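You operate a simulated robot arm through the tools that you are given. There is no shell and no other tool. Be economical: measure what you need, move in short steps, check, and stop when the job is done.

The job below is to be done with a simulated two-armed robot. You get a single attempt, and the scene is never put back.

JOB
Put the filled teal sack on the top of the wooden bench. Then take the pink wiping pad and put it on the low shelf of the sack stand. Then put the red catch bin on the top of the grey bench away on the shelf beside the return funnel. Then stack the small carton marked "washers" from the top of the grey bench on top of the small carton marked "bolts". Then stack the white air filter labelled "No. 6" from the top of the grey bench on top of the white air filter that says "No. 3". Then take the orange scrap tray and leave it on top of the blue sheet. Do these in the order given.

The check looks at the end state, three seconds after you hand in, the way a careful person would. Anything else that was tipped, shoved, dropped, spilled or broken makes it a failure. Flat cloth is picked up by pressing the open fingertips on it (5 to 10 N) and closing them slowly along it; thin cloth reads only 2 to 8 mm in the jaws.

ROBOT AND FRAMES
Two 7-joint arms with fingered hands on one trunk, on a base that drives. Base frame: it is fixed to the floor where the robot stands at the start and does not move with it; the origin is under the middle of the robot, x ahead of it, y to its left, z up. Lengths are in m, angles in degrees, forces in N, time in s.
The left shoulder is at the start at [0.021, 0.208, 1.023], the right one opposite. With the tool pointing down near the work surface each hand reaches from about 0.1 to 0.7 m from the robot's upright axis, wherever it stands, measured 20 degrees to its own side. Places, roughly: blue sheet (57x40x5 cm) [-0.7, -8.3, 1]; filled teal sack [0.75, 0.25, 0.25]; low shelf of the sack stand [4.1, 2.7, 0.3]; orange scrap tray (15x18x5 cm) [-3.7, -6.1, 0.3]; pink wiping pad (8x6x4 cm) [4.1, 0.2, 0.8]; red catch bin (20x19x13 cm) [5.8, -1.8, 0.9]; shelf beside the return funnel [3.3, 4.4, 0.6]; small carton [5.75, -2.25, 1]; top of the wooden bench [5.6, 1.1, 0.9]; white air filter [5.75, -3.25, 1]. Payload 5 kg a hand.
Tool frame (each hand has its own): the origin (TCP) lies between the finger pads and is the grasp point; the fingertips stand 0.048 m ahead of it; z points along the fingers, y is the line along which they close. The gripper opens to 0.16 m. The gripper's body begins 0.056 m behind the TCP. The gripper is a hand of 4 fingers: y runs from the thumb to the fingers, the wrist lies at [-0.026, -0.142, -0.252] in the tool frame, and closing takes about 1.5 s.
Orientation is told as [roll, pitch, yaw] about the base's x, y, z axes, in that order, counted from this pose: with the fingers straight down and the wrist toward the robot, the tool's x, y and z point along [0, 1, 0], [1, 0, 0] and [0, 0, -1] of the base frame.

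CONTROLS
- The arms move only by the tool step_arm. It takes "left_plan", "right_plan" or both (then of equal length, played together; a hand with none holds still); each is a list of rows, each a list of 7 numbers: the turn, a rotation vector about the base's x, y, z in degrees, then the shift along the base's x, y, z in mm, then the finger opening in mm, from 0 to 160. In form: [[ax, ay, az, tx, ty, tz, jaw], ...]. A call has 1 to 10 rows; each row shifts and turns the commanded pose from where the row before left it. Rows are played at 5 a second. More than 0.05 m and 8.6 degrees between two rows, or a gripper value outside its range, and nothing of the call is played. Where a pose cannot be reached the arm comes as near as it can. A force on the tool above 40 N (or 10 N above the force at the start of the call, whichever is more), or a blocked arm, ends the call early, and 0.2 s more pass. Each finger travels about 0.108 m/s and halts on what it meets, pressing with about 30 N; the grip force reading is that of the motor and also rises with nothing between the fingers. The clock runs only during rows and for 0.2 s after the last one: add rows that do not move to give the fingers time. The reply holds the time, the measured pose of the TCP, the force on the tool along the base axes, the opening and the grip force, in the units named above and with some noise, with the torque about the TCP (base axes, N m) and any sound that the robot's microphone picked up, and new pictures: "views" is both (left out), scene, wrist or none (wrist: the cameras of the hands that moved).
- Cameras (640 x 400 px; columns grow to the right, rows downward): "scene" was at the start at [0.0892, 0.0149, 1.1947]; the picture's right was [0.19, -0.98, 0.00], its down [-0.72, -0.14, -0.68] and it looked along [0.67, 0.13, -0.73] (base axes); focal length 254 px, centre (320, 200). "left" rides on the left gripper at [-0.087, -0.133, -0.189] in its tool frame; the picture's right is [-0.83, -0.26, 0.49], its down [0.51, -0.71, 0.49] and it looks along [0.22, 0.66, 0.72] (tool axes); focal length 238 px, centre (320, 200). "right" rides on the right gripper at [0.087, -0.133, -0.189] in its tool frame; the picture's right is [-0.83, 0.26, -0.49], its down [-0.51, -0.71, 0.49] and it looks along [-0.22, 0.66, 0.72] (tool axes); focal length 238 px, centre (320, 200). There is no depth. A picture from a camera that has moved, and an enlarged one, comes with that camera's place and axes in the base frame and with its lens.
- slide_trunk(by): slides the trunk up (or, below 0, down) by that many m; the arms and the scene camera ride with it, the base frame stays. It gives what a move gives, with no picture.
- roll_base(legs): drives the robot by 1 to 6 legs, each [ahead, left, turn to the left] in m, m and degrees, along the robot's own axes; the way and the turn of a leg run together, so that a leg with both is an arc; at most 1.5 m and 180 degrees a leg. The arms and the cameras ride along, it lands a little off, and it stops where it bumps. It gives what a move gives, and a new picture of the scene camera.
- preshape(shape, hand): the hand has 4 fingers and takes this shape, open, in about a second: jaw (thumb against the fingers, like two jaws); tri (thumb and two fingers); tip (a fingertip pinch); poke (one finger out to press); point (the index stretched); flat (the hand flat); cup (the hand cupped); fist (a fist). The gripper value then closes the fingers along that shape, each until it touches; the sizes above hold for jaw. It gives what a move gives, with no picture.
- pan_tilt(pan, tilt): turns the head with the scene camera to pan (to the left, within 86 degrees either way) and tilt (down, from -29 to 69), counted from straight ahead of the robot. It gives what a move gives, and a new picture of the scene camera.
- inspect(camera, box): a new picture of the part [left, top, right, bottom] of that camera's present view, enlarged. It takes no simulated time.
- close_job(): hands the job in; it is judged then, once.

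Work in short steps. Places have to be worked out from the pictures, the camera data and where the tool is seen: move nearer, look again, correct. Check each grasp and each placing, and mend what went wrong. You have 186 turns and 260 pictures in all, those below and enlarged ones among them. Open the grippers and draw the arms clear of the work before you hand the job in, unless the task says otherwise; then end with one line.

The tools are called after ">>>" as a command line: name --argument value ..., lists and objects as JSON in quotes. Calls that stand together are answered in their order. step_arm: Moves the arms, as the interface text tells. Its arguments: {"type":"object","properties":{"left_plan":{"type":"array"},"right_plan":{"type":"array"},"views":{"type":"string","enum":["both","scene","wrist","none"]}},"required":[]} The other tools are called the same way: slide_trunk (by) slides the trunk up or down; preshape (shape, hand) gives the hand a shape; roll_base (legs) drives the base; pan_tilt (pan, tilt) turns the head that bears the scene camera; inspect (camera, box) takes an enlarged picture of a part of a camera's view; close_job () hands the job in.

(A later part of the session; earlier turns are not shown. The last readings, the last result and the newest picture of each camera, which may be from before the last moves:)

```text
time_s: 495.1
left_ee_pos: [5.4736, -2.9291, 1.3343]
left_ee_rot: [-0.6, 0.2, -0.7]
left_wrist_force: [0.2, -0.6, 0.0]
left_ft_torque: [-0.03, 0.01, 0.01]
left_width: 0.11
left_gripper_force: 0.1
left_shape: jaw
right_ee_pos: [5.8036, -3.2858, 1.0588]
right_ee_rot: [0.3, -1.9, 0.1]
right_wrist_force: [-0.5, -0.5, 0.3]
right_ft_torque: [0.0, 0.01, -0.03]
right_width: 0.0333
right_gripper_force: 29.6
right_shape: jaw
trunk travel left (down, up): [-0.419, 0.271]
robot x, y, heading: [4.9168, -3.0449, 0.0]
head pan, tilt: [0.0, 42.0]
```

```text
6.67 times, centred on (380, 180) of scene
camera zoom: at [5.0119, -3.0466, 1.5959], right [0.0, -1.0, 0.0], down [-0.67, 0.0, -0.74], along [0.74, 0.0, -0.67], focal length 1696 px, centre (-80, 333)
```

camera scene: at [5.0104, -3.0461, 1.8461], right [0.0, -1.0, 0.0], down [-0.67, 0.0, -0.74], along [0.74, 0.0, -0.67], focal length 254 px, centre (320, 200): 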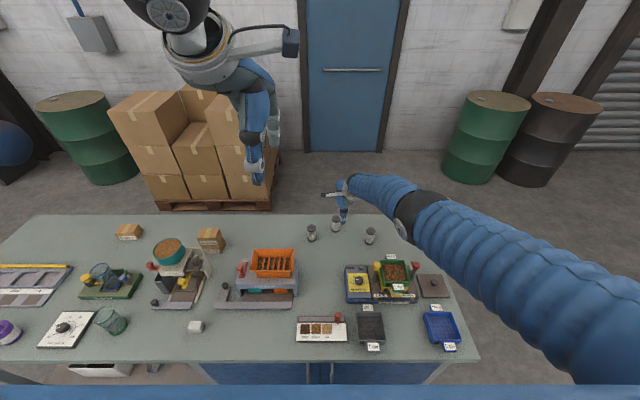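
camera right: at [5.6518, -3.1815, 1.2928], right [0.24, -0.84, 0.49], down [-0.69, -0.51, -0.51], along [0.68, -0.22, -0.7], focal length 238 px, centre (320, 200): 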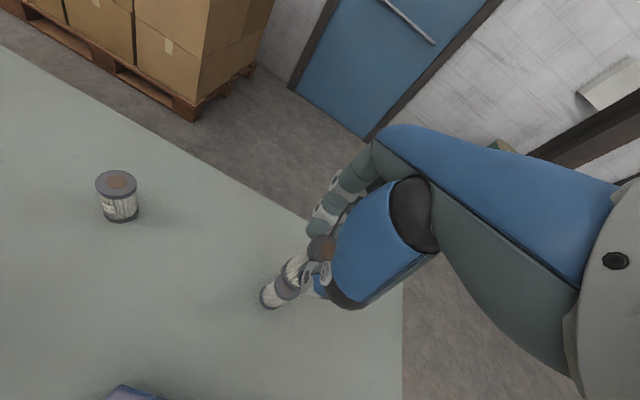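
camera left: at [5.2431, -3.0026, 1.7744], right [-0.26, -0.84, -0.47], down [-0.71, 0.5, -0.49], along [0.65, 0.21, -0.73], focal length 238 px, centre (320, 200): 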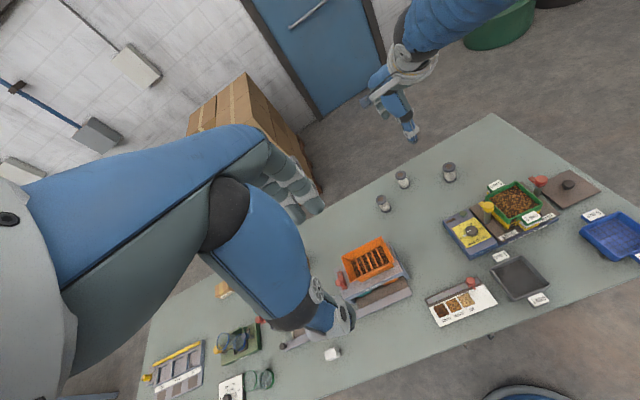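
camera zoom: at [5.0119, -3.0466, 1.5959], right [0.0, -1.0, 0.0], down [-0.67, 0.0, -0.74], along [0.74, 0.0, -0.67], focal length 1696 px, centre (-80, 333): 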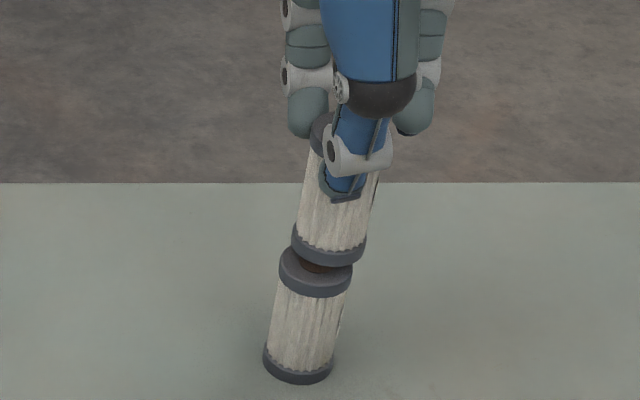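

Only a small gap remains and the upper one is about 5 mm too far right. I nudge it and lower in 3 mm steps until contact.

>>> step_arm --right_plan '[[0, 0, 0, -3, 5, 0, 25], [0, 0, 0, 0, 0, -3, 25], [0, 0, 0, 0, 0, 0, 25]]' --views "none"

>>> step_arm --right_plan '[[0, 0, 0, 0, 0, -3, 25], [0, 0, 0, 0, 0, 0, 25]]' --views "none"

>>> inspect --camera "scene" --box '[350, 150, 410, 210]'

```text
time_s: 495.9
left_ee_pos: [5.4731, -2.9267, 1.3361]
left_ee_rot: [-0.6, 0.3, -0.7]
left_wrist_force: [0.5, 0.6, -0.3]
left_ft_torque: [0.0, 0.01, -0.03]
left_width: 0.1096
left_gripper_force: 0.1
left_shape: jaw
right_ee_pos: [5.8004, -3.2814, 1.0564]
right_ee_rot: [0.2, -1.8, 0.0]
right_wrist_force: [-0.4, -0.2, -0.3]
right_ft_torque: [0.01, -0.03, 0.02]
right_width: 0.0329
right_gripper_force: 29.4
right_shape: jaw
trunk travel left (down, up): [-0.419, 0.271]
robot x, y, heading: [4.9158, -3.0464, 0.1]
head pan, tilt: [0.0, 42.0]
```

```text
time_s: 496.5
left_ee_pos: [5.4728, -2.9284, 1.335]
left_ee_rot: [-0.6, 0.2, -0.7]
left_wrist_force: [-0.7, -1.1, 0.3]
left_ft_torque: [-0.01, -0.02, 0.03]
left_width: 0.1101
left_gripper_force: 0.1
left_shape: jaw
right_ee_pos: [5.8004, -3.2819, 1.0546]
right_ee_rot: [0.1, -1.8, 0.0]
right_wrist_force: [0.0, -0.1, -0.9]
right_ft_torque: [-0.03, 0.01, 0.05]
right_width: 0.0332
right_gripper_force: 30.1
right_shape: jaw
trunk travel left (down, up): [-0.419, 0.271]
robot x, y, heading: [4.9172, -3.0462, -0.1]
head pan, tilt: [0.0, 42.0]
```

```text
6.67 times, centred on (380, 180) of scene
camera zoom: at [5.0116, -3.0465, 1.596], right [0.0, -1.0, 0.0], down [-0.67, 0.0, -0.74], along [0.74, 0.0, -0.67], focal length 1696 px, centre (-80, 333)
```

zoom: 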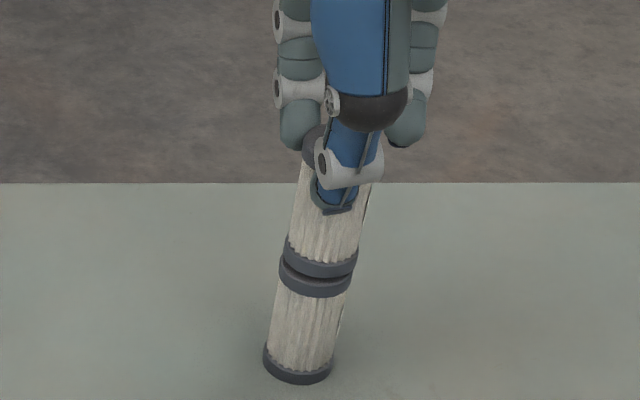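

Very well aligned now. I continue in small steps to contact.

>>> step_arm --right_plan '[[0, 0, 0, 0, 0, -3, 25], [0, 0, 0, 0, 0, -3, 25], [0, 0, 0, 0, 0, 0, 25]]' --views "none"

>>> step_arm --right_plan '[[0, 0, 0, 0, 0, -3, 25], [0, 0, 0, 0, 0, 0, 25]]' --views "none"

```text
time_s: 497.3
left_ee_pos: [5.4731, -2.9281, 1.3351]
left_ee_rot: [-0.7, 0.2, -0.8]
left_wrist_force: [-0.3, -1.0, -0.6]
left_ft_torque: [-0.03, 0.03, 0.0]
left_width: 0.1102
left_gripper_force: 0.0
left_shape: jaw
right_ee_pos: [5.8001, -3.2816, 1.0487]
right_ee_rot: [0.2, -2.0, 0.0]
right_wrist_force: [-0.7, 0.0, 11.4]
right_ft_torque: [0.01, -0.15, -0.02]
right_width: 0.0334
right_gripper_force: 29.8
right_shape: jaw
trunk travel left (down, up): [-0.419, 0.271]
robot x, y, heading: [4.9179, -3.0491, 0.0]
head pan, tilt: [0.0, 42.0]
```

```text
time_s: 497.9
left_ee_pos: [5.471, -2.9281, 1.3359]
left_ee_rot: [-0.7, 0.0, -0.7]
left_wrist_force: [0.0, -0.2, 0.3]
left_ft_torque: [0.03, 0.01, 0.02]
left_width: 0.1101
left_gripper_force: 0.1
left_shape: jaw
right_ee_pos: [5.7992, -3.282, 1.0477]
right_ee_rot: [0.2, -2.1, 0.0]
right_wrist_force: [-1.3, -0.2, 21.6]
right_ft_torque: [-0.1, -0.15, -0.02]
right_width: 0.034
right_gripper_force: 29.9
right_shape: jaw
trunk travel left (down, up): [-0.419, 0.271]
robot x, y, heading: [4.9183, -3.0452, -0.2]
head pan, tilt: [0.0, 42.0]
```

Firm contact. I back off 3 mm and open slowly and evenly.

>>> step_arm --right_plan '[[0, 0, 0, 0, 0, 3, 25], [0, 0, 0, 0, 0, 0, 34], [0, 0, 0, 0, 0, 0, 38], [0, 0, 0, 0, 0, 0, 44], [0, 0, 0, 0, 0, 0, 54], [0, 0, 0, 0, 0, 0, 68], [0, 0, 0, 0, 0, 0, 85], [0, 0, 0, 0, 0, 0, 90]]' --views "none"

>>> inspect --camera "scene" --box '[350, 140, 420, 210]'

```text
time_s: 499.7
left_ee_pos: [5.4741, -2.9291, 1.3341]
left_ee_rot: [-0.6, 0.2, -0.7]
left_wrist_force: [0.9, -0.2, 0.3]
left_ft_torque: [0.0, 0.01, 0.03]
left_width: 0.1099
left_gripper_force: 0.1
left_shape: jaw
right_ee_pos: [5.8003, -3.2814, 1.0479]
right_ee_rot: [0.1, -1.8, 0.0]
right_wrist_force: [0.2, -0.2, -0.7]
right_ft_torque: [0.0, 0.0, 0.02]
right_width: 0.0893
right_gripper_force: 0.0
right_shape: jaw
trunk travel left (down, up): [-0.419, 0.271]
robot x, y, heading: [4.9184, -3.0442, 0.3]
head pan, tilt: [0.0, 42.0]
```

```text
5.71 times, centred on (385, 175) of scene
camera zoom: at [5.0121, -3.0467, 1.5959], right [0.0, -1.0, 0.0], down [-0.67, 0.0, -0.74], along [0.74, 0.0, -0.67], focal length 1454 px, centre (-51, 343)
```

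zoom: 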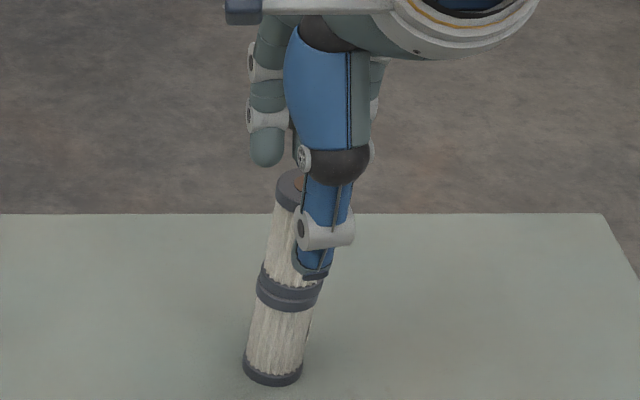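

The filter stands on No. 3. I raise the hand straight up.

>>> step_arm --right_plan '[[0, 0, 0, 0, 0, 15, 90], [0, 0, 0, 0, 0, 25, 90], [0, 0, 0, 0, 0, 35, 90], [0, 0, 0, 0, 0, 45, 90], [0, 0, 0, 0, 0, 45, 90], [0, 0, 0, 0, 0, 45, 90], [0, 0, 0, 0, 0, 0, 90]]' --views "none"

>>> inspect --camera "scene" --box '[270, 100, 430, 220]'

```text
time_s: 501.3
left_ee_pos: [5.474, -2.9291, 1.3344]
left_ee_rot: [-0.6, 0.4, -0.7]
left_wrist_force: [0.3, -0.1, -0.1]
left_ft_torque: [0.02, 0.05, 0.03]
left_width: 0.1099
left_gripper_force: 0.0
left_shape: jaw
right_ee_pos: [5.8041, -3.2803, 1.2573]
right_ee_rot: [0.3, -1.7, 0.0]
right_wrist_force: [1.0, 0.0, -0.3]
right_ft_torque: [0.04, 0.05, 0.02]
right_width: 0.0894
right_gripper_force: 0.0
right_shape: jaw
trunk travel left (down, up): [-0.419, 0.271]
robot x, y, heading: [4.9172, -3.0478, -0.0]
head pan, tilt: [0.0, 42.0]
```

```text
3.33 times, centred on (350, 160) of scene
camera zoom: at [5.013, -3.0469, 1.5958], right [0.0, -1.0, 0.0], down [-0.67, 0.0, -0.74], along [0.74, 0.0, -0.67], focal length 848 px, centre (220, 333)
```

zoom: 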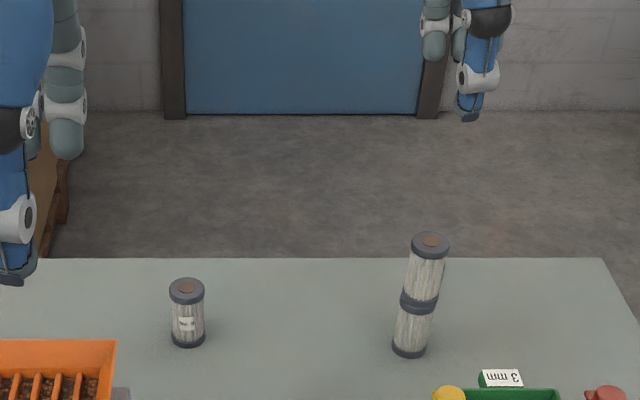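

Both filters are stacked. Last job: the orange tray. I raise the trunk, pull the right hand in, back off, turn round and drive west along y about -3.8.

>>> slide_trunk --by 0.15

>>> step_arm --right_plan '[[0, 0, 0, -45, 0, 0, 110], [0, 0, 0, -45, 0, 0, 110], [0, 0, 0, -45, 0, 0, 110], [0, 0, 0, -45, 0, 0, 110], [0, 0, 0, -45, 0, 0, 110], [0, 0, 0, -45, 0, 0, 110], [0, 0, 0, -45, 0, 0, 110], [0, 0, 0, 0, 0, 0, 110]]' --views "none"

>>> roll_base --legs '[[-0.95, 0, 0], [0, -0.75, 0], [0, 0, 180], [1.5, 0, 0], [1.5, 0, 0], [1.4, 0, 0]]'

```text
time_s: 503.0
left_ee_pos: [5.4736, -2.9286, 1.4847]
left_ee_rot: [-0.6, 0.3, -0.7]
left_wrist_force: [0.5, -0.1, 0.3]
left_ft_torque: [0.0, -0.03, -0.01]
left_width: 0.1098
left_gripper_force: 0.0
left_shape: jaw
right_ee_pos: [5.8035, -3.2802, 1.4076]
right_ee_rot: [0.1, -1.7, 0.0]
right_wrist_force: [0.4, -0.1, 0.5]
right_ft_torque: [0.0, 0.01, 0.01]
right_width: 0.0895
right_gripper_force: 0.1
right_shape: jaw
trunk travel left (down, up): [-0.569, 0.121]
robot x, y, heading: [4.9198, -3.0468, -0.0]
head pan, tilt: [0.0, 42.0]
```

```text
time_s: 504.8
left_ee_pos: [5.4735, -2.9298, 1.4843]
left_ee_rot: [-0.6, 0.3, -0.7]
left_wrist_force: [0.1, 0.0, -0.7]
left_ft_torque: [0.0, 0.1, 0.02]
left_width: 0.11
left_gripper_force: 0.0
left_shape: jaw
right_ee_pos: [5.4901, -3.2817, 1.4079]
right_ee_rot: [0.2, -1.9, 0.0]
right_wrist_force: [0.9, 0.3, -0.9]
right_ft_torque: [-0.01, 0.07, 0.03]
right_width: 0.1096
right_gripper_force: 0.0
right_shape: jaw
trunk travel left (down, up): [-0.569, 0.121]
robot x, y, heading: [4.9178, -3.045, -0.2]
head pan, tilt: [0.0, 42.0]
```

```text
time_s: 541.2
left_ee_pos: [-0.9926, -3.5377, 1.4847]
left_ee_rot: [-0.5, 0.2, 175.5]
left_wrist_force: [-0.6, -1.6, 0.0]
left_ft_torque: [0.01, 0.0, 0.02]
left_width: 0.1099
left_gripper_force: 0.1
left_shape: jaw
right_ee_pos: [-0.9843, -3.1853, 1.4109]
right_ee_rot: [0.3, -1.8, 176.2]
right_wrist_force: [-0.1, -0.3, 0.0]
right_ft_torque: [-0.01, 0.0, 0.0]
right_width: 0.1097
right_gripper_force: 0.0
right_shape: jaw
trunk travel left (down, up): [-0.569, 0.121]
robot x, y, heading: [-0.428, -3.4574, 176.0]
head pan, tilt: [0.0, 42.0]
camera scene: at [-0.5235, -3.4513, 1.746], right [0.07, 1.0, 0.0], down [0.67, -0.05, -0.74], along [-0.74, 0.05, -0.67], focal length 254 px, centre (320, 200)
```

scene: 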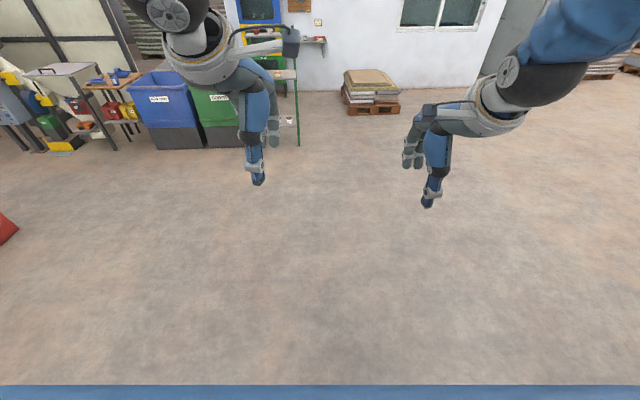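

At (-0.43,-3.46). I look left towards the tray and the blue sheet.

>>> pan_tilt --pan 40 --tilt 22

>>> inspect --camera "scene" --box '[380, 80, 640, 240]'

```text
time_s: 542.3
left_ee_pos: [-0.9927, -3.5367, 1.4845]
left_ee_rot: [-0.7, 0.2, 175.6]
left_wrist_force: [-0.8, 0.3, 0.5]
left_ft_torque: [0.02, 0.02, -0.03]
left_width: 0.1098
left_gripper_force: 0.0
left_shape: jaw
right_ee_pos: [-0.9852, -3.1854, 1.4096]
right_ee_rot: [0.2, -1.8, 176.1]
right_wrist_force: [0.1, -0.7, -0.2]
right_ft_torque: [-0.02, 0.01, -0.01]
right_width: 0.1099
right_gripper_force: 0.0
right_shape: jaw
trunk travel left (down, up): [-0.569, 0.121]
robot x, y, heading: [-0.4319, -3.4586, 176.4]
head pan, tilt: [40.0, 22.0]
camera scene: at [-0.5152, -3.5116, 1.777], right [-0.59, 0.81, 0.0], down [0.3, 0.22, -0.93], along [-0.75, -0.55, -0.38], focal length 254 px, centre (320, 200)
```

scene: 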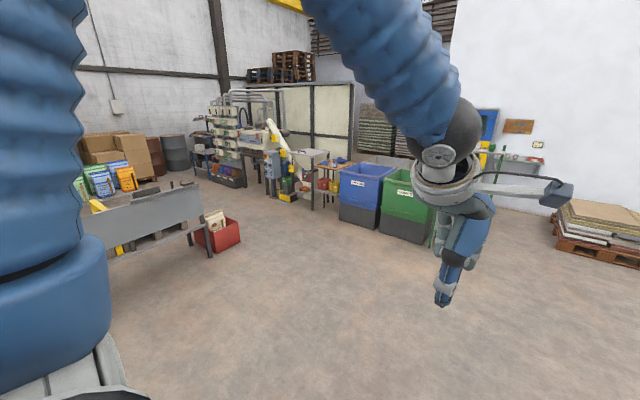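

```text
2.46 times, centred on (510, 160) of scene
camera zoom: at [-0.5152, -3.5116, 1.777], right [-0.59, 0.81, 0.0], down [0.3, 0.22, -0.93], along [-0.75, -0.55, -0.38], focal length 626 px, centre (-148, 298)
```

zoom: 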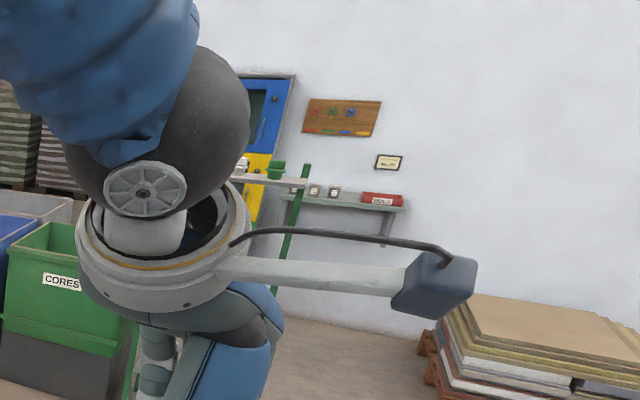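

The tray should be around column 305, row 190. I enlarge that spot.

>>> inspect --camera "scene" --box '[180, 110, 360, 230]'

```text
3.33 times, centred on (270, 170) of scene
camera zoom: at [-0.5152, -3.5116, 1.777], right [-0.59, 0.81, 0.0], down [0.3, 0.22, -0.93], along [-0.75, -0.55, -0.38], focal length 848 px, centre (487, 300)
```

zoom: 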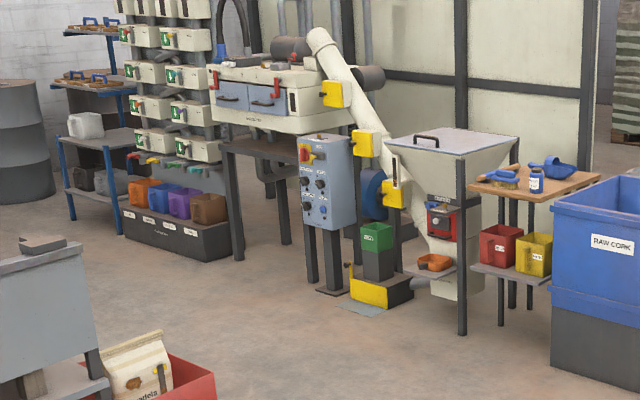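

The orange tray sits on a low ledge at about (-3.67,-6.17), under a hopper frame. I drive closer, towards (-2.45,-5.15).

>>> pan_tilt --pan 0 --tilt 35

>>> roll_base --legs '[[0, 0, 44], [1.4, 0, 0], [1.2, 0, 0]]'

```text
time_s: 543.4
left_ee_pos: [-0.9916, -3.5364, 1.4846]
left_ee_rot: [-0.6, 0.2, 175.4]
left_wrist_force: [0.1, -0.5, 0.3]
left_ft_torque: [-0.02, 0.01, -0.02]
left_width: 0.1098
left_gripper_force: 0.1
left_shape: jaw
right_ee_pos: [-0.9854, -3.1852, 1.409]
right_ee_rot: [0.2, -1.8, 176.2]
right_wrist_force: [-0.8, 0.2, 0.3]
right_ft_torque: [-0.01, 0.0, -0.02]
right_width: 0.1098
right_gripper_force: 0.0
right_shape: jaw
trunk travel left (down, up): [-0.569, 0.121]
robot x, y, heading: [-0.4314, -3.4569, 176.0]
head pan, tilt: [0.0, 35.0]
camera scene: at [-0.5281, -3.4511, 1.7565], right [0.07, 1.0, 0.0], down [0.57, -0.04, -0.82], along [-0.82, 0.06, -0.57], focal length 254 px, centre (320, 200)
```

scene: 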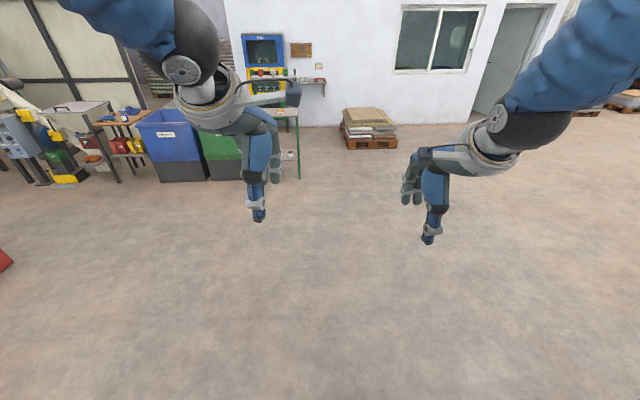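

```text
time_s: 558.2
left_ee_pos: [-2.7964, -5.5786, 1.4851]
left_ee_rot: [-0.7, 0.2, -142.1]
left_wrist_force: [0.5, -0.1, 0.3]
left_ft_torque: [-0.03, 0.01, -0.03]
left_width: 0.1101
left_gripper_force: 0.0
left_shape: jaw
right_ee_pos: [-3.0281, -5.3138, 1.408]
right_ee_rot: [0.2, -1.7, -141.4]
right_wrist_force: [0.1, -0.8, 0.1]
right_ft_torque: [-0.02, 0.02, 0.01]
right_width: 0.1099
right_gripper_force: 0.1
right_shape: jaw
trunk travel left (down, up): [-0.569, 0.121]
robot x, y, heading: [-2.43, -5.138, -141.6]
head pan, tilt: [0.0, 35.0]
camera scene: at [-2.5122, -5.2023, 1.7565], right [-0.62, 0.78, 0.0], down [0.45, 0.36, -0.82], along [-0.64, -0.51, -0.57], focal length 254 px, centre (320, 200)
```

scene: 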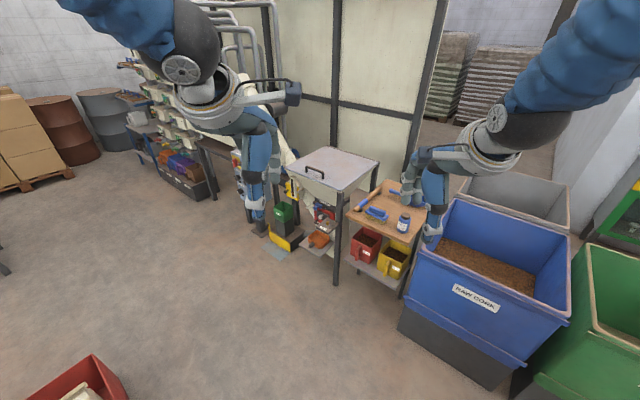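

Tray at about (-3.67,-6.13), at the front edge under the hopper. I face -x and line up in front of it.

>>> roll_base --legs '[[0, 0, -38.4], [0, 0.93, 0], [0.35, 0, 0]]'

>>> slide_trunk --by -0.4

>>> pan_tilt --pan 0 --tilt 48

```text
time_s: 563.6
left_ee_pos: [-2.9685, -5.9445, 1.4958]
left_ee_rot: [-0.6, -1.0, 179.7]
left_wrist_force: [7.2, 1.3, 2.6]
left_ft_torque: [-0.16, 0.84, 0.13]
left_width: 0.1098
left_gripper_force: 0.1
left_shape: jaw
right_ee_pos: [-2.9886, -5.5931, 1.4177]
right_ee_rot: [0.1, -2.7, -179.6]
right_wrist_force: [8.0, 1.0, 3.2]
right_ft_torque: [-0.04, 0.82, -0.11]
right_width: 0.1098
right_gripper_force: 0.1
right_shape: jaw
trunk travel left (down, up): [-0.569, 0.121]
robot x, y, heading: [-2.4416, -5.8249, -179.3]
head pan, tilt: [0.0, 35.0]
stopped in leg 2: the robot was blocked; the commanded pose is now the measured one
camera scene: at [-2.5121, -5.8248, 1.7581], right [-0.01, 1.0, 0.0], down [0.56, 0.0, -0.83], along [-0.83, -0.01, -0.56], focal length 254 px, centre (320, 200)
```

scene: 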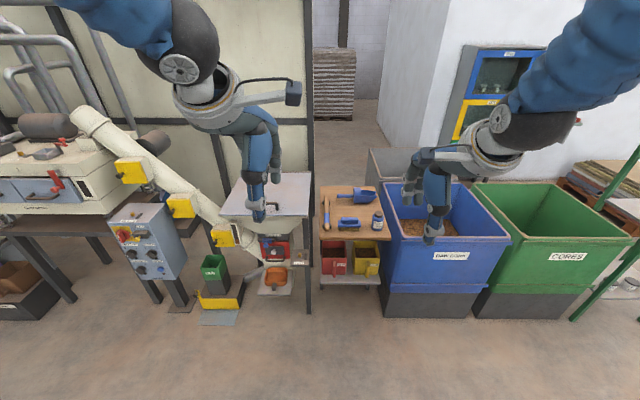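

```text
time_s: 567.5
left_ee_pos: [-2.9919, -5.9492, 1.0866]
left_ee_rot: [-0.6, 0.1, 179.8]
left_wrist_force: [0.9, -0.7, -0.2]
left_ft_torque: [0.01, 0.0, 0.01]
left_width: 0.1097
left_gripper_force: 0.0
left_shape: jaw
right_ee_pos: [-3.0106, -5.5969, 1.0088]
right_ee_rot: [0.2, -1.8, -179.4]
right_wrist_force: [-0.5, 0.2, -0.1]
right_ft_torque: [0.04, 0.01, -0.02]
right_width: 0.11
right_gripper_force: 0.1
right_shape: jaw
trunk travel left (down, up): [-0.169, 0.521]
robot x, y, heading: [-2.445, -5.8207, -179.5]
head pan, tilt: [0.0, 35.0]
```

```text
time_s: 568.2
left_ee_pos: [-2.9923, -5.9477, 1.086]
left_ee_rot: [-0.6, 0.1, 179.8]
left_wrist_force: [0.6, 0.6, 0.0]
left_ft_torque: [0.04, -0.01, 0.03]
left_width: 0.1102
left_gripper_force: 0.0
left_shape: jaw
right_ee_pos: [-3.0122, -5.5971, 1.0103]
right_ee_rot: [0.3, -1.7, -179.4]
right_wrist_force: [-1.0, 0.0, -1.1]
right_ft_torque: [-0.03, -0.02, 0.01]
right_width: 0.11
right_gripper_force: 0.1
right_shape: jaw
trunk travel left (down, up): [-0.169, 0.521]
robot x, y, heading: [-2.4433, -5.8272, -179.6]
head pan, tilt: [0.0, 48.0]
camera scene: at [-2.5306, -5.8274, 1.3375], right [-0.01, 1.0, 0.0], down [0.74, 0.01, -0.67], along [-0.67, -0.01, -0.74], focal length 254 px, centre (320, 200)
```

scene: 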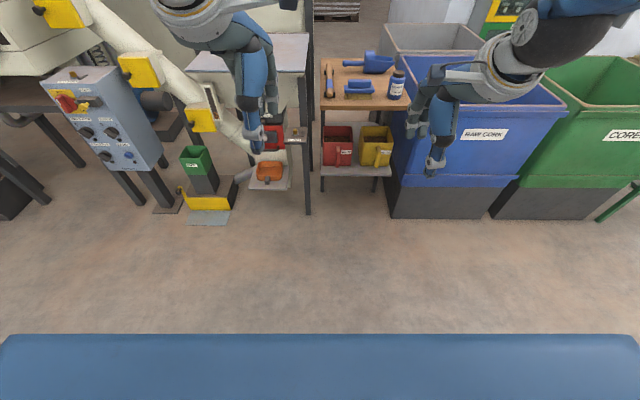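

Blocked on the left (probably the red box), so I'll go ahead first. I enlarge the tray.

>>> inspect --camera "scene" --box '[220, 110, 340, 220]'

>>> roll_base --legs '[[0.3, -0.03, 0]]'

```text
3.64 times, centred on (280, 165) of scene
camera zoom: at [-2.5306, -5.8274, 1.3375], right [-0.01, 1.0, 0.0], down [0.74, 0.01, -0.67], along [-0.67, -0.01, -0.74], focal length 925 px, centre (466, 327)
```

zoom: 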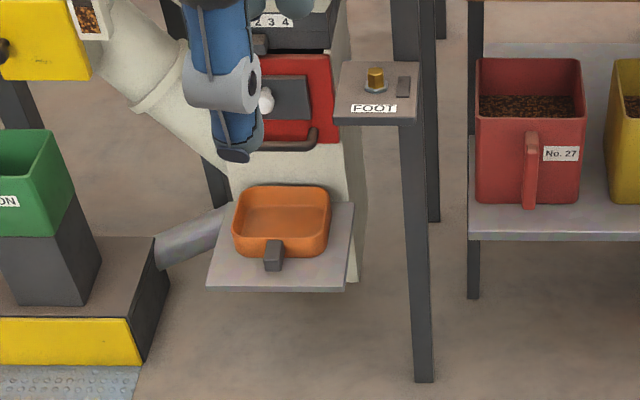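

```text
time_s: 570.2
left_ee_pos: [-3.2871, -5.9229, 1.0851]
left_ee_rot: [-0.8, 0.3, 180.0]
left_wrist_force: [-0.8, 0.3, -0.5]
left_ft_torque: [0.01, -0.09, -0.03]
left_width: 0.1101
left_gripper_force: 0.0
left_shape: jaw
right_ee_pos: [-3.3083, -5.5707, 1.0075]
right_ee_rot: [0.2, -1.7, -179.3]
right_wrist_force: [-0.4, 0.2, -0.2]
right_ft_torque: [-0.02, -0.07, 0.06]
right_width: 0.1103
right_gripper_force: 0.0
right_shape: jaw
trunk travel left (down, up): [-0.169, 0.521]
robot x, y, heading: [-2.7384, -5.7986, -179.4]
head pan, tilt: [0.0, 48.0]
camera scene: at [-2.8271, -5.8, 1.3373], right [-0.01, 1.0, 0.0], down [0.74, 0.01, -0.67], along [-0.67, -0.01, -0.74], focal length 254 px, centre (320, 200)
```

scene: 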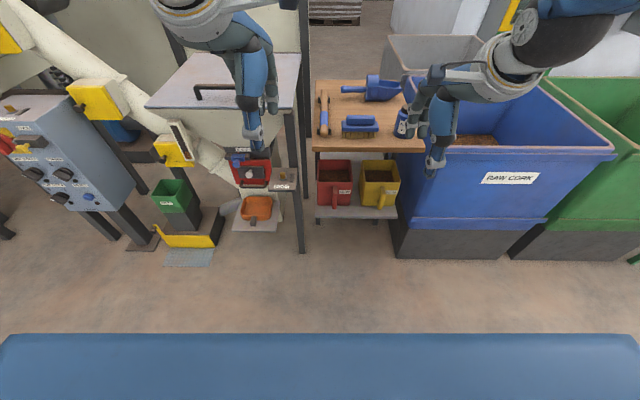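

The tray is empty, with a small front handle, at roughly (-3.67,-6.17) on a ledge around z 0.25. I raise the right hand clear of the bin, then close in.

>>> step_arm --right_plan '[[0, 0, 0, 10, 0, 45, 110], [0, 0, 0, 10, 0, 45, 110], [0, 0, 0, 10, 0, 45, 110], [0, 0, 0, 10, 0, 45, 110], [0, 0, 0, 10, 0, 45, 110], [0, 0, 0, 0, 0, 45, 110], [0, 0, 0, 0, 0, 0, 110]]' --views "none"

>>> roll_base --legs '[[0.1, 0.15, 0]]'

```text
time_s: 571.9
left_ee_pos: [-3.2871, -5.9217, 1.0861]
left_ee_rot: [-0.8, 0.1, 180.1]
left_wrist_force: [0.8, -0.9, -0.1]
left_ft_torque: [0.07, 0.02, -0.03]
left_width: 0.1099
left_gripper_force: 0.0
left_shape: jaw
right_ee_pos: [-3.3262, -5.5928, 1.0649]
right_ee_rot: [2.6, -7.7, -177.6]
right_wrist_force: [0.7, -1.1, 0.1]
right_ft_torque: [0.06, 0.01, -0.01]
right_width: 0.11
right_gripper_force: 0.0
right_shape: jaw
right hand out of reach, approached as far as the arm can: row 1, 2, 3, 4, 5, 6
trunk travel left (down, up): [-0.169, 0.521]
robot x, y, heading: [-2.7356, -5.7993, -179.3]
head pan, tilt: [0.0, 48.0]
```

```text
time_s: 573.4
left_ee_pos: [-3.385, -6.0759, 1.0852]
left_ee_rot: [-0.7, 0.1, 179.5]
left_wrist_force: [-0.3, -1.4, -1.4]
left_ft_torque: [0.16, -0.06, -0.06]
left_width: 0.11
left_gripper_force: 0.0
left_shape: jaw
right_ee_pos: [-3.4222, -5.7433, 1.0653]
right_ee_rot: [2.6, -7.6, -177.9]
right_wrist_force: [-0.6, 0.1, 0.0]
right_ft_torque: [0.12, -0.11, -0.03]
right_width: 0.1102
right_gripper_force: 0.1
right_shape: jaw
trunk travel left (down, up): [-0.169, 0.521]
robot x, y, heading: [-2.8295, -5.9517, -179.9]
head pan, tilt: [0.0, 48.0]
camera scene: at [-2.9232, -5.9556, 1.3374], right [-0.01, 1.0, 0.0], down [0.74, 0.0, -0.67], along [-0.67, 0.0, -0.74], focal length 254 px, centre (320, 200)
```

scene: 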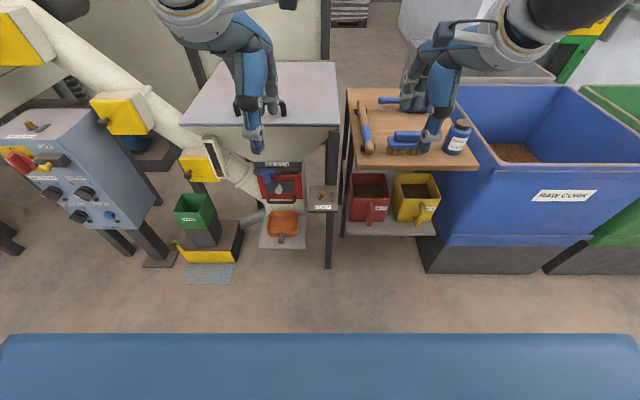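

I pull the right hand back off the side table so that the trunk can go down.

>>> step_arm --right_plan '[[0, -5, 0, 40, 0, 0, 110], [0, -5, 0, 40, 0, 0, 110], [0, -5, 0, 40, 0, 0, 110], [0, -5, 0, 40, 0, 10, 110], [0, 0, 0, 30, 0, 30, 110], [0, 0, 0, 0, 0, 30, 110], [0, 0, 0, 0, 0, 0, 110]]' --views "none"

```text
time_s: 575.0
left_ee_pos: [-3.3853, -6.072, 1.0866]
left_ee_rot: [-0.6, 0.0, 179.6]
left_wrist_force: [-0.4, 0.7, -0.5]
left_ft_torque: [-0.05, 0.02, 0.02]
left_width: 0.1099
left_gripper_force: 0.0
left_shape: jaw
right_ee_pos: [-3.2314, -5.7425, 1.135]
right_ee_rot: [3.4, 12.4, -177.9]
right_wrist_force: [-0.5, 0.7, 0.2]
right_ft_torque: [-0.05, 0.03, -0.03]
right_width: 0.1099
right_gripper_force: 0.0
right_shape: jaw
trunk travel left (down, up): [-0.169, 0.521]
robot x, y, heading: [-2.8352, -5.9575, -179.6]
head pan, tilt: [0.0, 48.0]
```

Now I lower the trunk and take the left hand down in front of the ledge.

>>> slide_trunk --by -0.16

>>> step_arm --left_plan '[[0, 0, 0, 0, -8, -45, 80], [0, 0, 0, 0, -8, -45, 80], [0, 0, 0, 0, -8, -45, 80], [0, 0, 0, 0, -8, -45, 80], [0, 0, 0, 0, -8, -45, 80], [0, 0, 0, 0, -8, -45, 80], [0, 0, 0, 0, -8, -45, 80], [0, 0, 0, 0, -8, -45, 80], [0, 0, 0, 0, 0, -30, 80], [0, 0, 0, 0, 0, 0, 80]]'

```text
time_s: 576.8
left_ee_pos: [-3.385, -6.0734, 0.9253]
left_ee_rot: [-0.6, 0.1, 179.6]
left_wrist_force: [0.4, 0.1, 0.0]
left_ft_torque: [-0.01, 0.05, 0.0]
left_width: 0.1099
left_gripper_force: 0.0
left_shape: jaw
right_ee_pos: [-3.2319, -5.7424, 0.9751]
right_ee_rot: [3.4, 12.3, -178.0]
right_wrist_force: [0.1, 0.1, 0.5]
right_ft_torque: [0.0, 0.02, -0.01]
right_width: 0.11
right_gripper_force: 0.1
right_shape: jaw
trunk travel left (down, up): [-0.009, 0.681]
robot x, y, heading: [-2.8308, -5.9523, -179.9]
head pan, tilt: [0.0, 48.0]
```

```text
time_s: 579.0
left_ee_pos: [-3.3797, -6.1404, 0.5362]
left_ee_rot: [-0.6, 0.1, 179.6]
left_wrist_force: [0.3, -0.1, 0.0]
left_ft_torque: [-0.01, 0.01, -0.01]
left_width: 0.0802
left_gripper_force: 0.0
left_shape: jaw
right_ee_pos: [-3.2321, -5.7417, 0.9733]
right_ee_rot: [3.4, 12.3, -178.0]
right_wrist_force: [-0.1, -0.1, -0.4]
right_ft_torque: [-0.01, 0.0, 0.02]
right_width: 0.1101
right_gripper_force: 0.2
right_shape: jaw
trunk travel left (down, up): [-0.009, 0.681]
robot x, y, heading: [-2.8331, -5.9511, -179.7]
head pan, tilt: [0.0, 48.0]
camera scene: at [-2.9224, -5.9543, 1.1775], right [-0.01, 1.0, 0.0], down [0.74, 0.0, -0.67], along [-0.67, 0.0, -0.74], focal length 254 px, centre (320, 200)
camera left: at [-3.2469, -6.0562, 0.7268], right [0.27, 0.84, -0.48], down [0.71, -0.51, -0.5], along [-0.66, -0.21, -0.73], focal length 238 px, centre (320, 200)
```

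scene: 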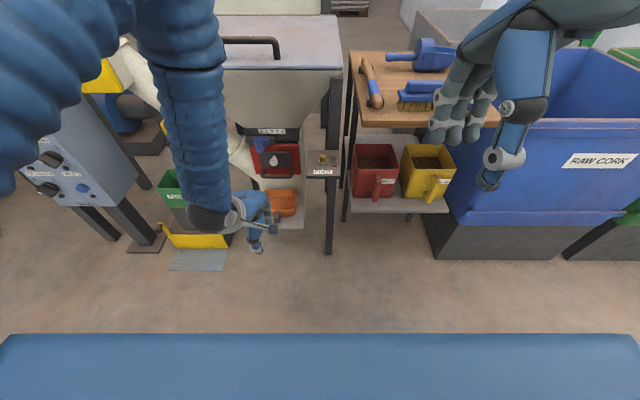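
left: 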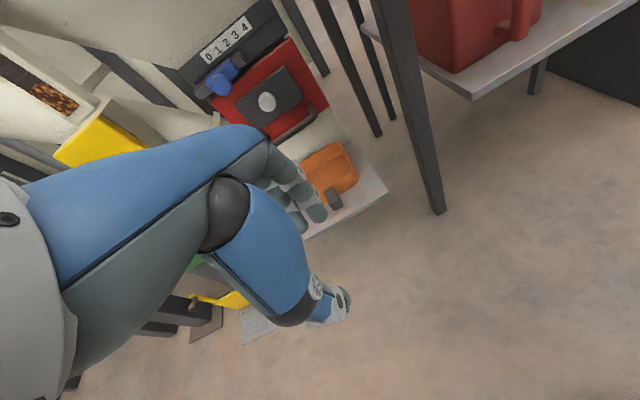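

In the wrist view the tray's handle is at about (-3.60,-6.145) with its near wall just behind. I approach above it with a narrower opening.

>>> step_arm --left_plan '[[0, 0, 0, -40, -1, -20, 55], [0, 0, 0, -40, -1, -20, 55], [0, 0, 0, -40, -1, -20, 55], [0, 0, 0, -40, -1, -20, 55], [0, 0, 0, -35, -1, -15, 55], [0, 0, 0, 0, 0, 0, 55]]'

```text
time_s: 580.4
left_ee_pos: [-3.5806, -6.1441, 0.4434]
left_ee_rot: [-0.6, 0.2, 179.7]
left_wrist_force: [-0.4, 0.9, -0.2]
left_ft_torque: [0.01, -0.01, 0.0]
left_width: 0.0554
left_gripper_force: 0.0
left_shape: jaw
right_ee_pos: [-3.2327, -5.7427, 0.9755]
right_ee_rot: [3.4, 12.3, -178.0]
right_wrist_force: [-0.2, -0.1, 0.4]
right_ft_torque: [0.0, -0.01, 0.02]
right_width: 0.1101
right_gripper_force: 0.0
right_shape: jaw
trunk travel left (down, up): [-0.009, 0.681]
robot x, y, heading: [-2.8332, -5.95, -179.6]
head pan, tilt: [0.0, 48.0]
camera scene: at [-2.9224, -5.9543, 1.1775], right [-0.01, 1.0, 0.0], down [0.74, 0.0, -0.67], along [-0.67, 0.0, -0.74], focal length 254 px, centre (320, 200)
camera left: at [-3.4481, -6.0602, 0.6342], right [0.27, 0.84, -0.48], down [0.71, -0.51, -0.5], along [-0.66, -0.2, -0.73], focal length 238 px, centre (320, 200)
```

scene: 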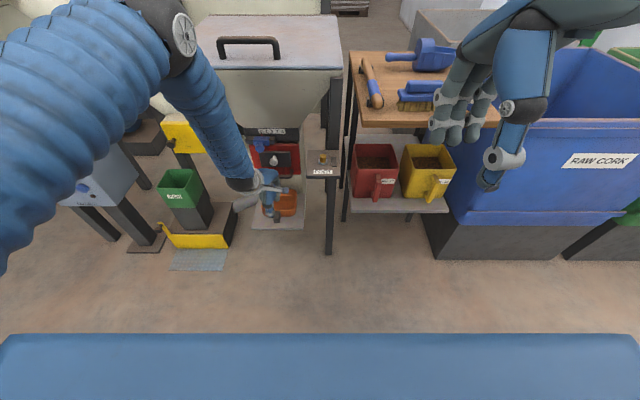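
left: 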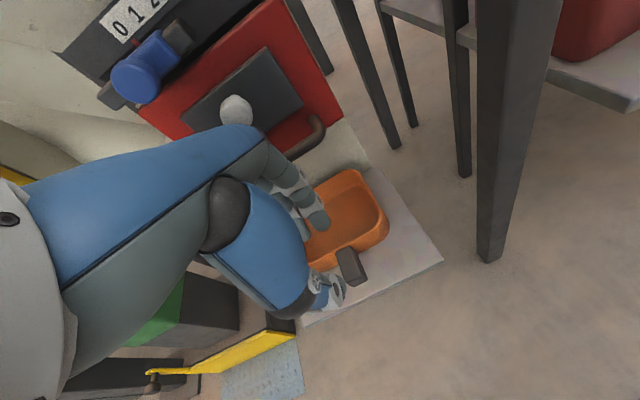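

Thumb is just in front of the handle and fingers over the tray. I shift 25 mm in, line up with the handle, and lower half-way.

>>> step_arm --left_plan '[[0, 0, 0, -25, 7, 0, 66], [0, 0, 0, 0, 0, -25, 66], [0, 0, 0, 0, 0, -20, 66], [0, 0, 0, 0, 0, 0, 66]]' --views "wrist"

```text
time_s: 580.8
left_ee_pos: [-3.5966, -6.1396, 0.4431]
left_ee_rot: [-0.5, 0.2, 179.7]
left_wrist_force: [25.5, -0.9, 20.4]
left_ft_torque: [-0.36, 2.25, 0.55]
left_width: 0.0622
left_gripper_force: 0.2
left_shape: jaw
right_ee_pos: [-3.2315, -5.744, 0.9746]
right_ee_rot: [3.4, 12.1, -177.9]
right_wrist_force: [-0.3, 0.0, 0.8]
right_ft_torque: [0.03, -0.05, 0.03]
right_width: 0.1101
right_gripper_force: 0.0
right_shape: jaw
trunk travel left (down, up): [-0.009, 0.681]
robot x, y, heading: [-2.8364, -5.9546, -179.8]
head pan, tilt: [0.0, 48.0]
stopped in row 2 (left hand): the force on the tool passed its limit at 56 N (the readings are from after the stop); the commanded pose is now the measured one
camera left: at [-3.4662, -6.0553, 0.6349], right [0.27, 0.84, -0.48], down [0.71, -0.5, -0.49], along [-0.65, -0.21, -0.73], focal length 238 px, centre (320, 200)
```

left: 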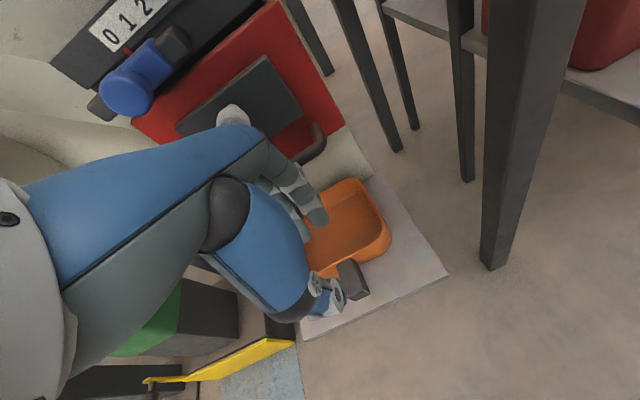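

The hand's back touched the red panel's knob. I back off, tilt the hand so the fingers reach forward-down with the palm leaning back, and look again.

>>> step_arm --left_plan '[[0, 0, 0, 25, 0, 10, 66], [0, 0, 0, 15, 0, 10, 66], [0, 8, 0, 0, 0, 0, 66], [0, 8, 0, 0, 0, 0, 66], [0, 8, 0, 0, 0, 0, 66], [0, 0, 0, 0, 0, 0, 66]]'

```text
time_s: 582.2
left_ee_pos: [-3.5616, -6.1391, 0.4643]
left_ee_rot: [-0.5, -23.9, 179.7]
left_wrist_force: [0.1, -0.4, 0.4]
left_ft_torque: [-0.02, 0.01, 0.01]
left_width: 0.0655
left_gripper_force: 0.0
left_shape: jaw
right_ee_pos: [-3.2321, -5.7431, 0.9735]
right_ee_rot: [3.4, 12.3, -178.1]
right_wrist_force: [0.5, 0.0, -0.4]
right_ft_torque: [0.02, 0.01, 0.01]
right_width: 0.1101
right_gripper_force: 0.1
right_shape: jaw
trunk travel left (down, up): [-0.009, 0.681]
robot x, y, heading: [-2.8322, -5.9531, -179.5]
head pan, tilt: [0.0, 48.0]
camera scene: at [-2.9224, -5.9545, 1.1775], right [-0.01, 1.0, 0.0], down [0.74, 0.0, -0.67], along [-0.67, 0.0, -0.74], focal length 254 px, centre (320, 200)
camera left: at [-3.3633, -6.0553, 0.5829], right [0.05, 0.84, -0.54], down [0.44, -0.51, -0.74], along [-0.89, -0.21, -0.4], focal length 238 px, centre (320, 200)
```

scene: 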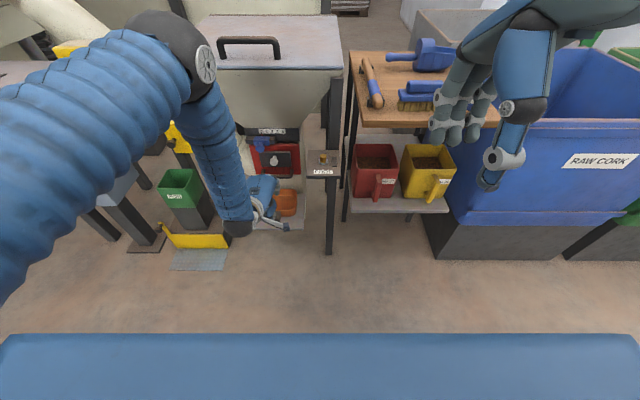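
left: 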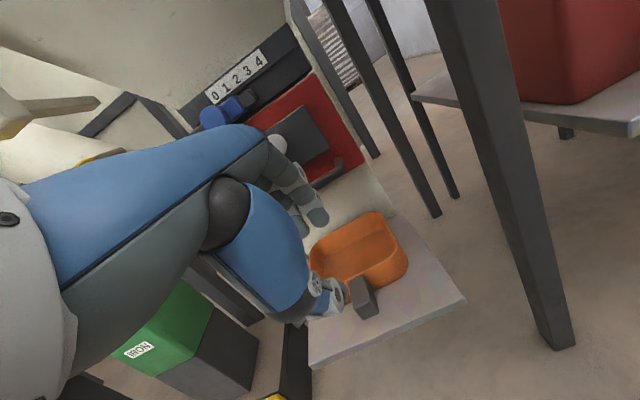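

Now the fingers point forward-down and clear the panel. I move 24 mm in and lower in steps with the thumb in front of the handle.

>>> step_arm --left_plan '[[0, 0, 0, -12, 0, -20, 66], [0, 0, 0, -12, 0, -25, 66], [0, 0, 0, 0, 0, -25, 66], [0, 0, 0, 0, 0, 0, 66]]' --views "wrist"

```text
time_s: 583.2
left_ee_pos: [-3.5846, -6.1416, 0.3941]
left_ee_rot: [-0.5, -23.8, 179.6]
left_wrist_force: [1.3, 0.1, 1.6]
left_ft_torque: [0.03, -0.05, -0.05]
left_width: 0.0662
left_gripper_force: 0.0
left_shape: jaw
right_ee_pos: [-3.2324, -5.7441, 0.973]
right_ee_rot: [3.3, 12.3, -178.0]
right_wrist_force: [0.9, 0.1, -0.5]
right_ft_torque: [0.01, -0.03, 0.0]
right_width: 0.1099
right_gripper_force: 0.1
right_shape: jaw
trunk travel left (down, up): [-0.009, 0.681]
robot x, y, heading: [-2.831, -5.9571, -179.9]
head pan, tilt: [0.0, 48.0]
camera left: at [-3.3869, -6.0572, 0.5135], right [0.05, 0.84, -0.54], down [0.45, -0.5, -0.74], along [-0.89, -0.21, -0.4], focal length 238 px, centre (320, 200)
```

left: 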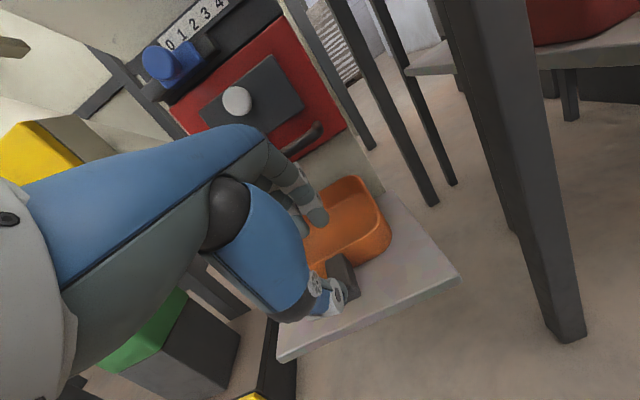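

Thumb is in front of the handle and fingers are over the tray's inside. I go down 25 mm more.

>>> step_arm --left_plan '[[0, 0, 0, 2, 0, -10, 66], [0, 0, 0, 0, 0, -8, 66], [0, 0, 0, 0, 0, -8, 66], [0, 0, 0, 0, 0, 0, 66]]' --views "wrist"

```text
time_s: 584.2
left_ee_pos: [-3.5816, -6.1399, 0.3679]
left_ee_rot: [-0.4, -23.8, 179.7]
left_wrist_force: [0.3, -0.9, 2.1]
left_ft_torque: [0.04, -0.09, -0.01]
left_width: 0.0652
left_gripper_force: 0.0
left_shape: jaw
right_ee_pos: [-3.232, -5.744, 0.9746]
right_ee_rot: [3.4, 12.3, -178.0]
right_wrist_force: [0.2, -0.3, -0.4]
right_ft_torque: [0.0, 0.01, -0.02]
right_width: 0.1099
right_gripper_force: 0.1
right_shape: jaw
trunk travel left (down, up): [-0.009, 0.681]
robot x, y, heading: [-2.8392, -5.9562, -179.6]
head pan, tilt: [0.0, 48.0]
camera left: at [-3.3846, -6.0556, 0.4869], right [0.05, 0.84, -0.54], down [0.45, -0.51, -0.74], along [-0.89, -0.21, -0.4], focal length 238 px, centre (320, 200)
```

left: 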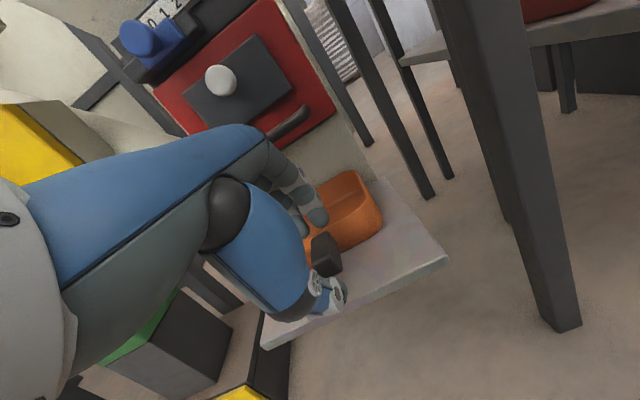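

I lower another 14 mm, then close slowly on wall and handle.

>>> step_arm --left_plan '[[0, 0, 0, 0, 0, -7, 66], [0, 0, 0, 0, 0, -7, 66], [0, 0, 0, 0, 0, 0, 50], [0, 0, 0, 0, 0, 0, 36], [0, 0, 0, 0, 0, 0, 22], [0, 0, 0, 0, 0, 0, 8], [0, 0, 0, 0, 0, 0, 0], [0, 0, 0, 0, 0, 0, 0]]' --views "wrist"

```text
time_s: 584.8
left_ee_pos: [-3.587, -6.1393, 0.3631]
left_ee_rot: [-0.6, -24.5, 179.7]
left_wrist_force: [7.7, -0.6, 24.9]
left_ft_torque: [0.12, -0.91, -0.03]
left_width: 0.0648
left_gripper_force: 0.0
left_shape: jaw
right_ee_pos: [-3.232, -5.7439, 0.9749]
right_ee_rot: [3.4, 12.2, -177.9]
right_wrist_force: [-0.1, 0.5, -0.3]
right_ft_torque: [-0.02, -0.03, 0.01]
right_width: 0.1099
right_gripper_force: 0.1
right_shape: jaw
trunk travel left (down, up): [-0.009, 0.681]
robot x, y, heading: [-2.829, -5.9572, -179.3]
head pan, tilt: [0.0, 48.0]
stopped in row 2 (left hand): the force on the tool passed its limit at 44 N (the readings are from after the stop); the commanded pose is now the measured one
camera left: at [-3.3875, -6.0551, 0.4807], right [0.04, 0.84, -0.54], down [0.44, -0.5, -0.75], along [-0.9, -0.21, -0.39], focal length 238 px, centre (320, 200)
```

left: 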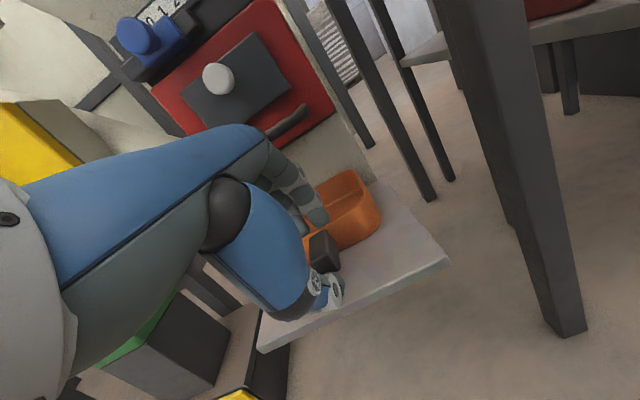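

Contact with the ledge. I ease up 3 mm and close.

>>> step_arm --left_plan '[[0, 0, 0, 0, 0, 3, 60], [0, 0, 0, 0, 0, 0, 45], [0, 0, 0, 0, 0, 0, 32], [0, 0, 0, 0, 0, 0, 20], [0, 0, 0, 0, 0, 0, 8], [0, 0, 0, 0, 0, 0, 0], [0, 0, 0, 0, 0, 0, 0]]' --views "wrist"

```text
time_s: 586.4
left_ee_pos: [-3.5853, -6.1398, 0.3623]
left_ee_rot: [-0.6, -24.1, 179.7]
left_wrist_force: [2.2, -1.7, 3.5]
left_ft_torque: [-0.06, -0.26, 0.0]
left_width: 0.0534
left_gripper_force: 29.8
left_shape: jaw
right_ee_pos: [-3.2329, -5.7427, 0.9749]
right_ee_rot: [3.4, 12.3, -177.9]
right_wrist_force: [0.0, -0.2, 0.5]
right_ft_torque: [0.0, 0.0, -0.01]
right_width: 0.1099
right_gripper_force: 0.1
right_shape: jaw
trunk travel left (down, up): [-0.009, 0.681]
robot x, y, heading: [-2.8333, -5.9534, -179.9]
head pan, tilt: [0.0, 48.0]
camera left: at [-3.3873, -6.055, 0.4816], right [0.05, 0.84, -0.54], down [0.44, -0.5, -0.74], along [-0.9, -0.21, -0.39], focal length 238 px, centre (320, 200)
```

left: 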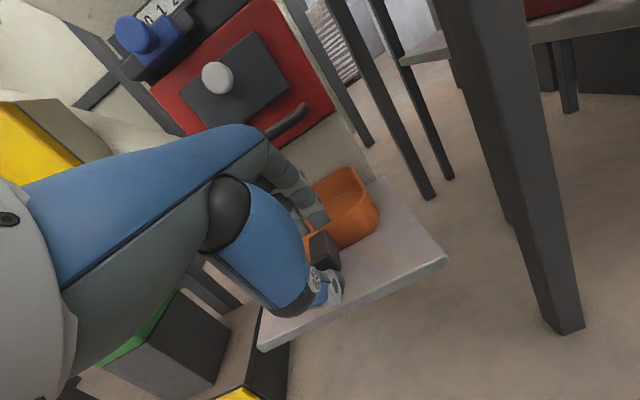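

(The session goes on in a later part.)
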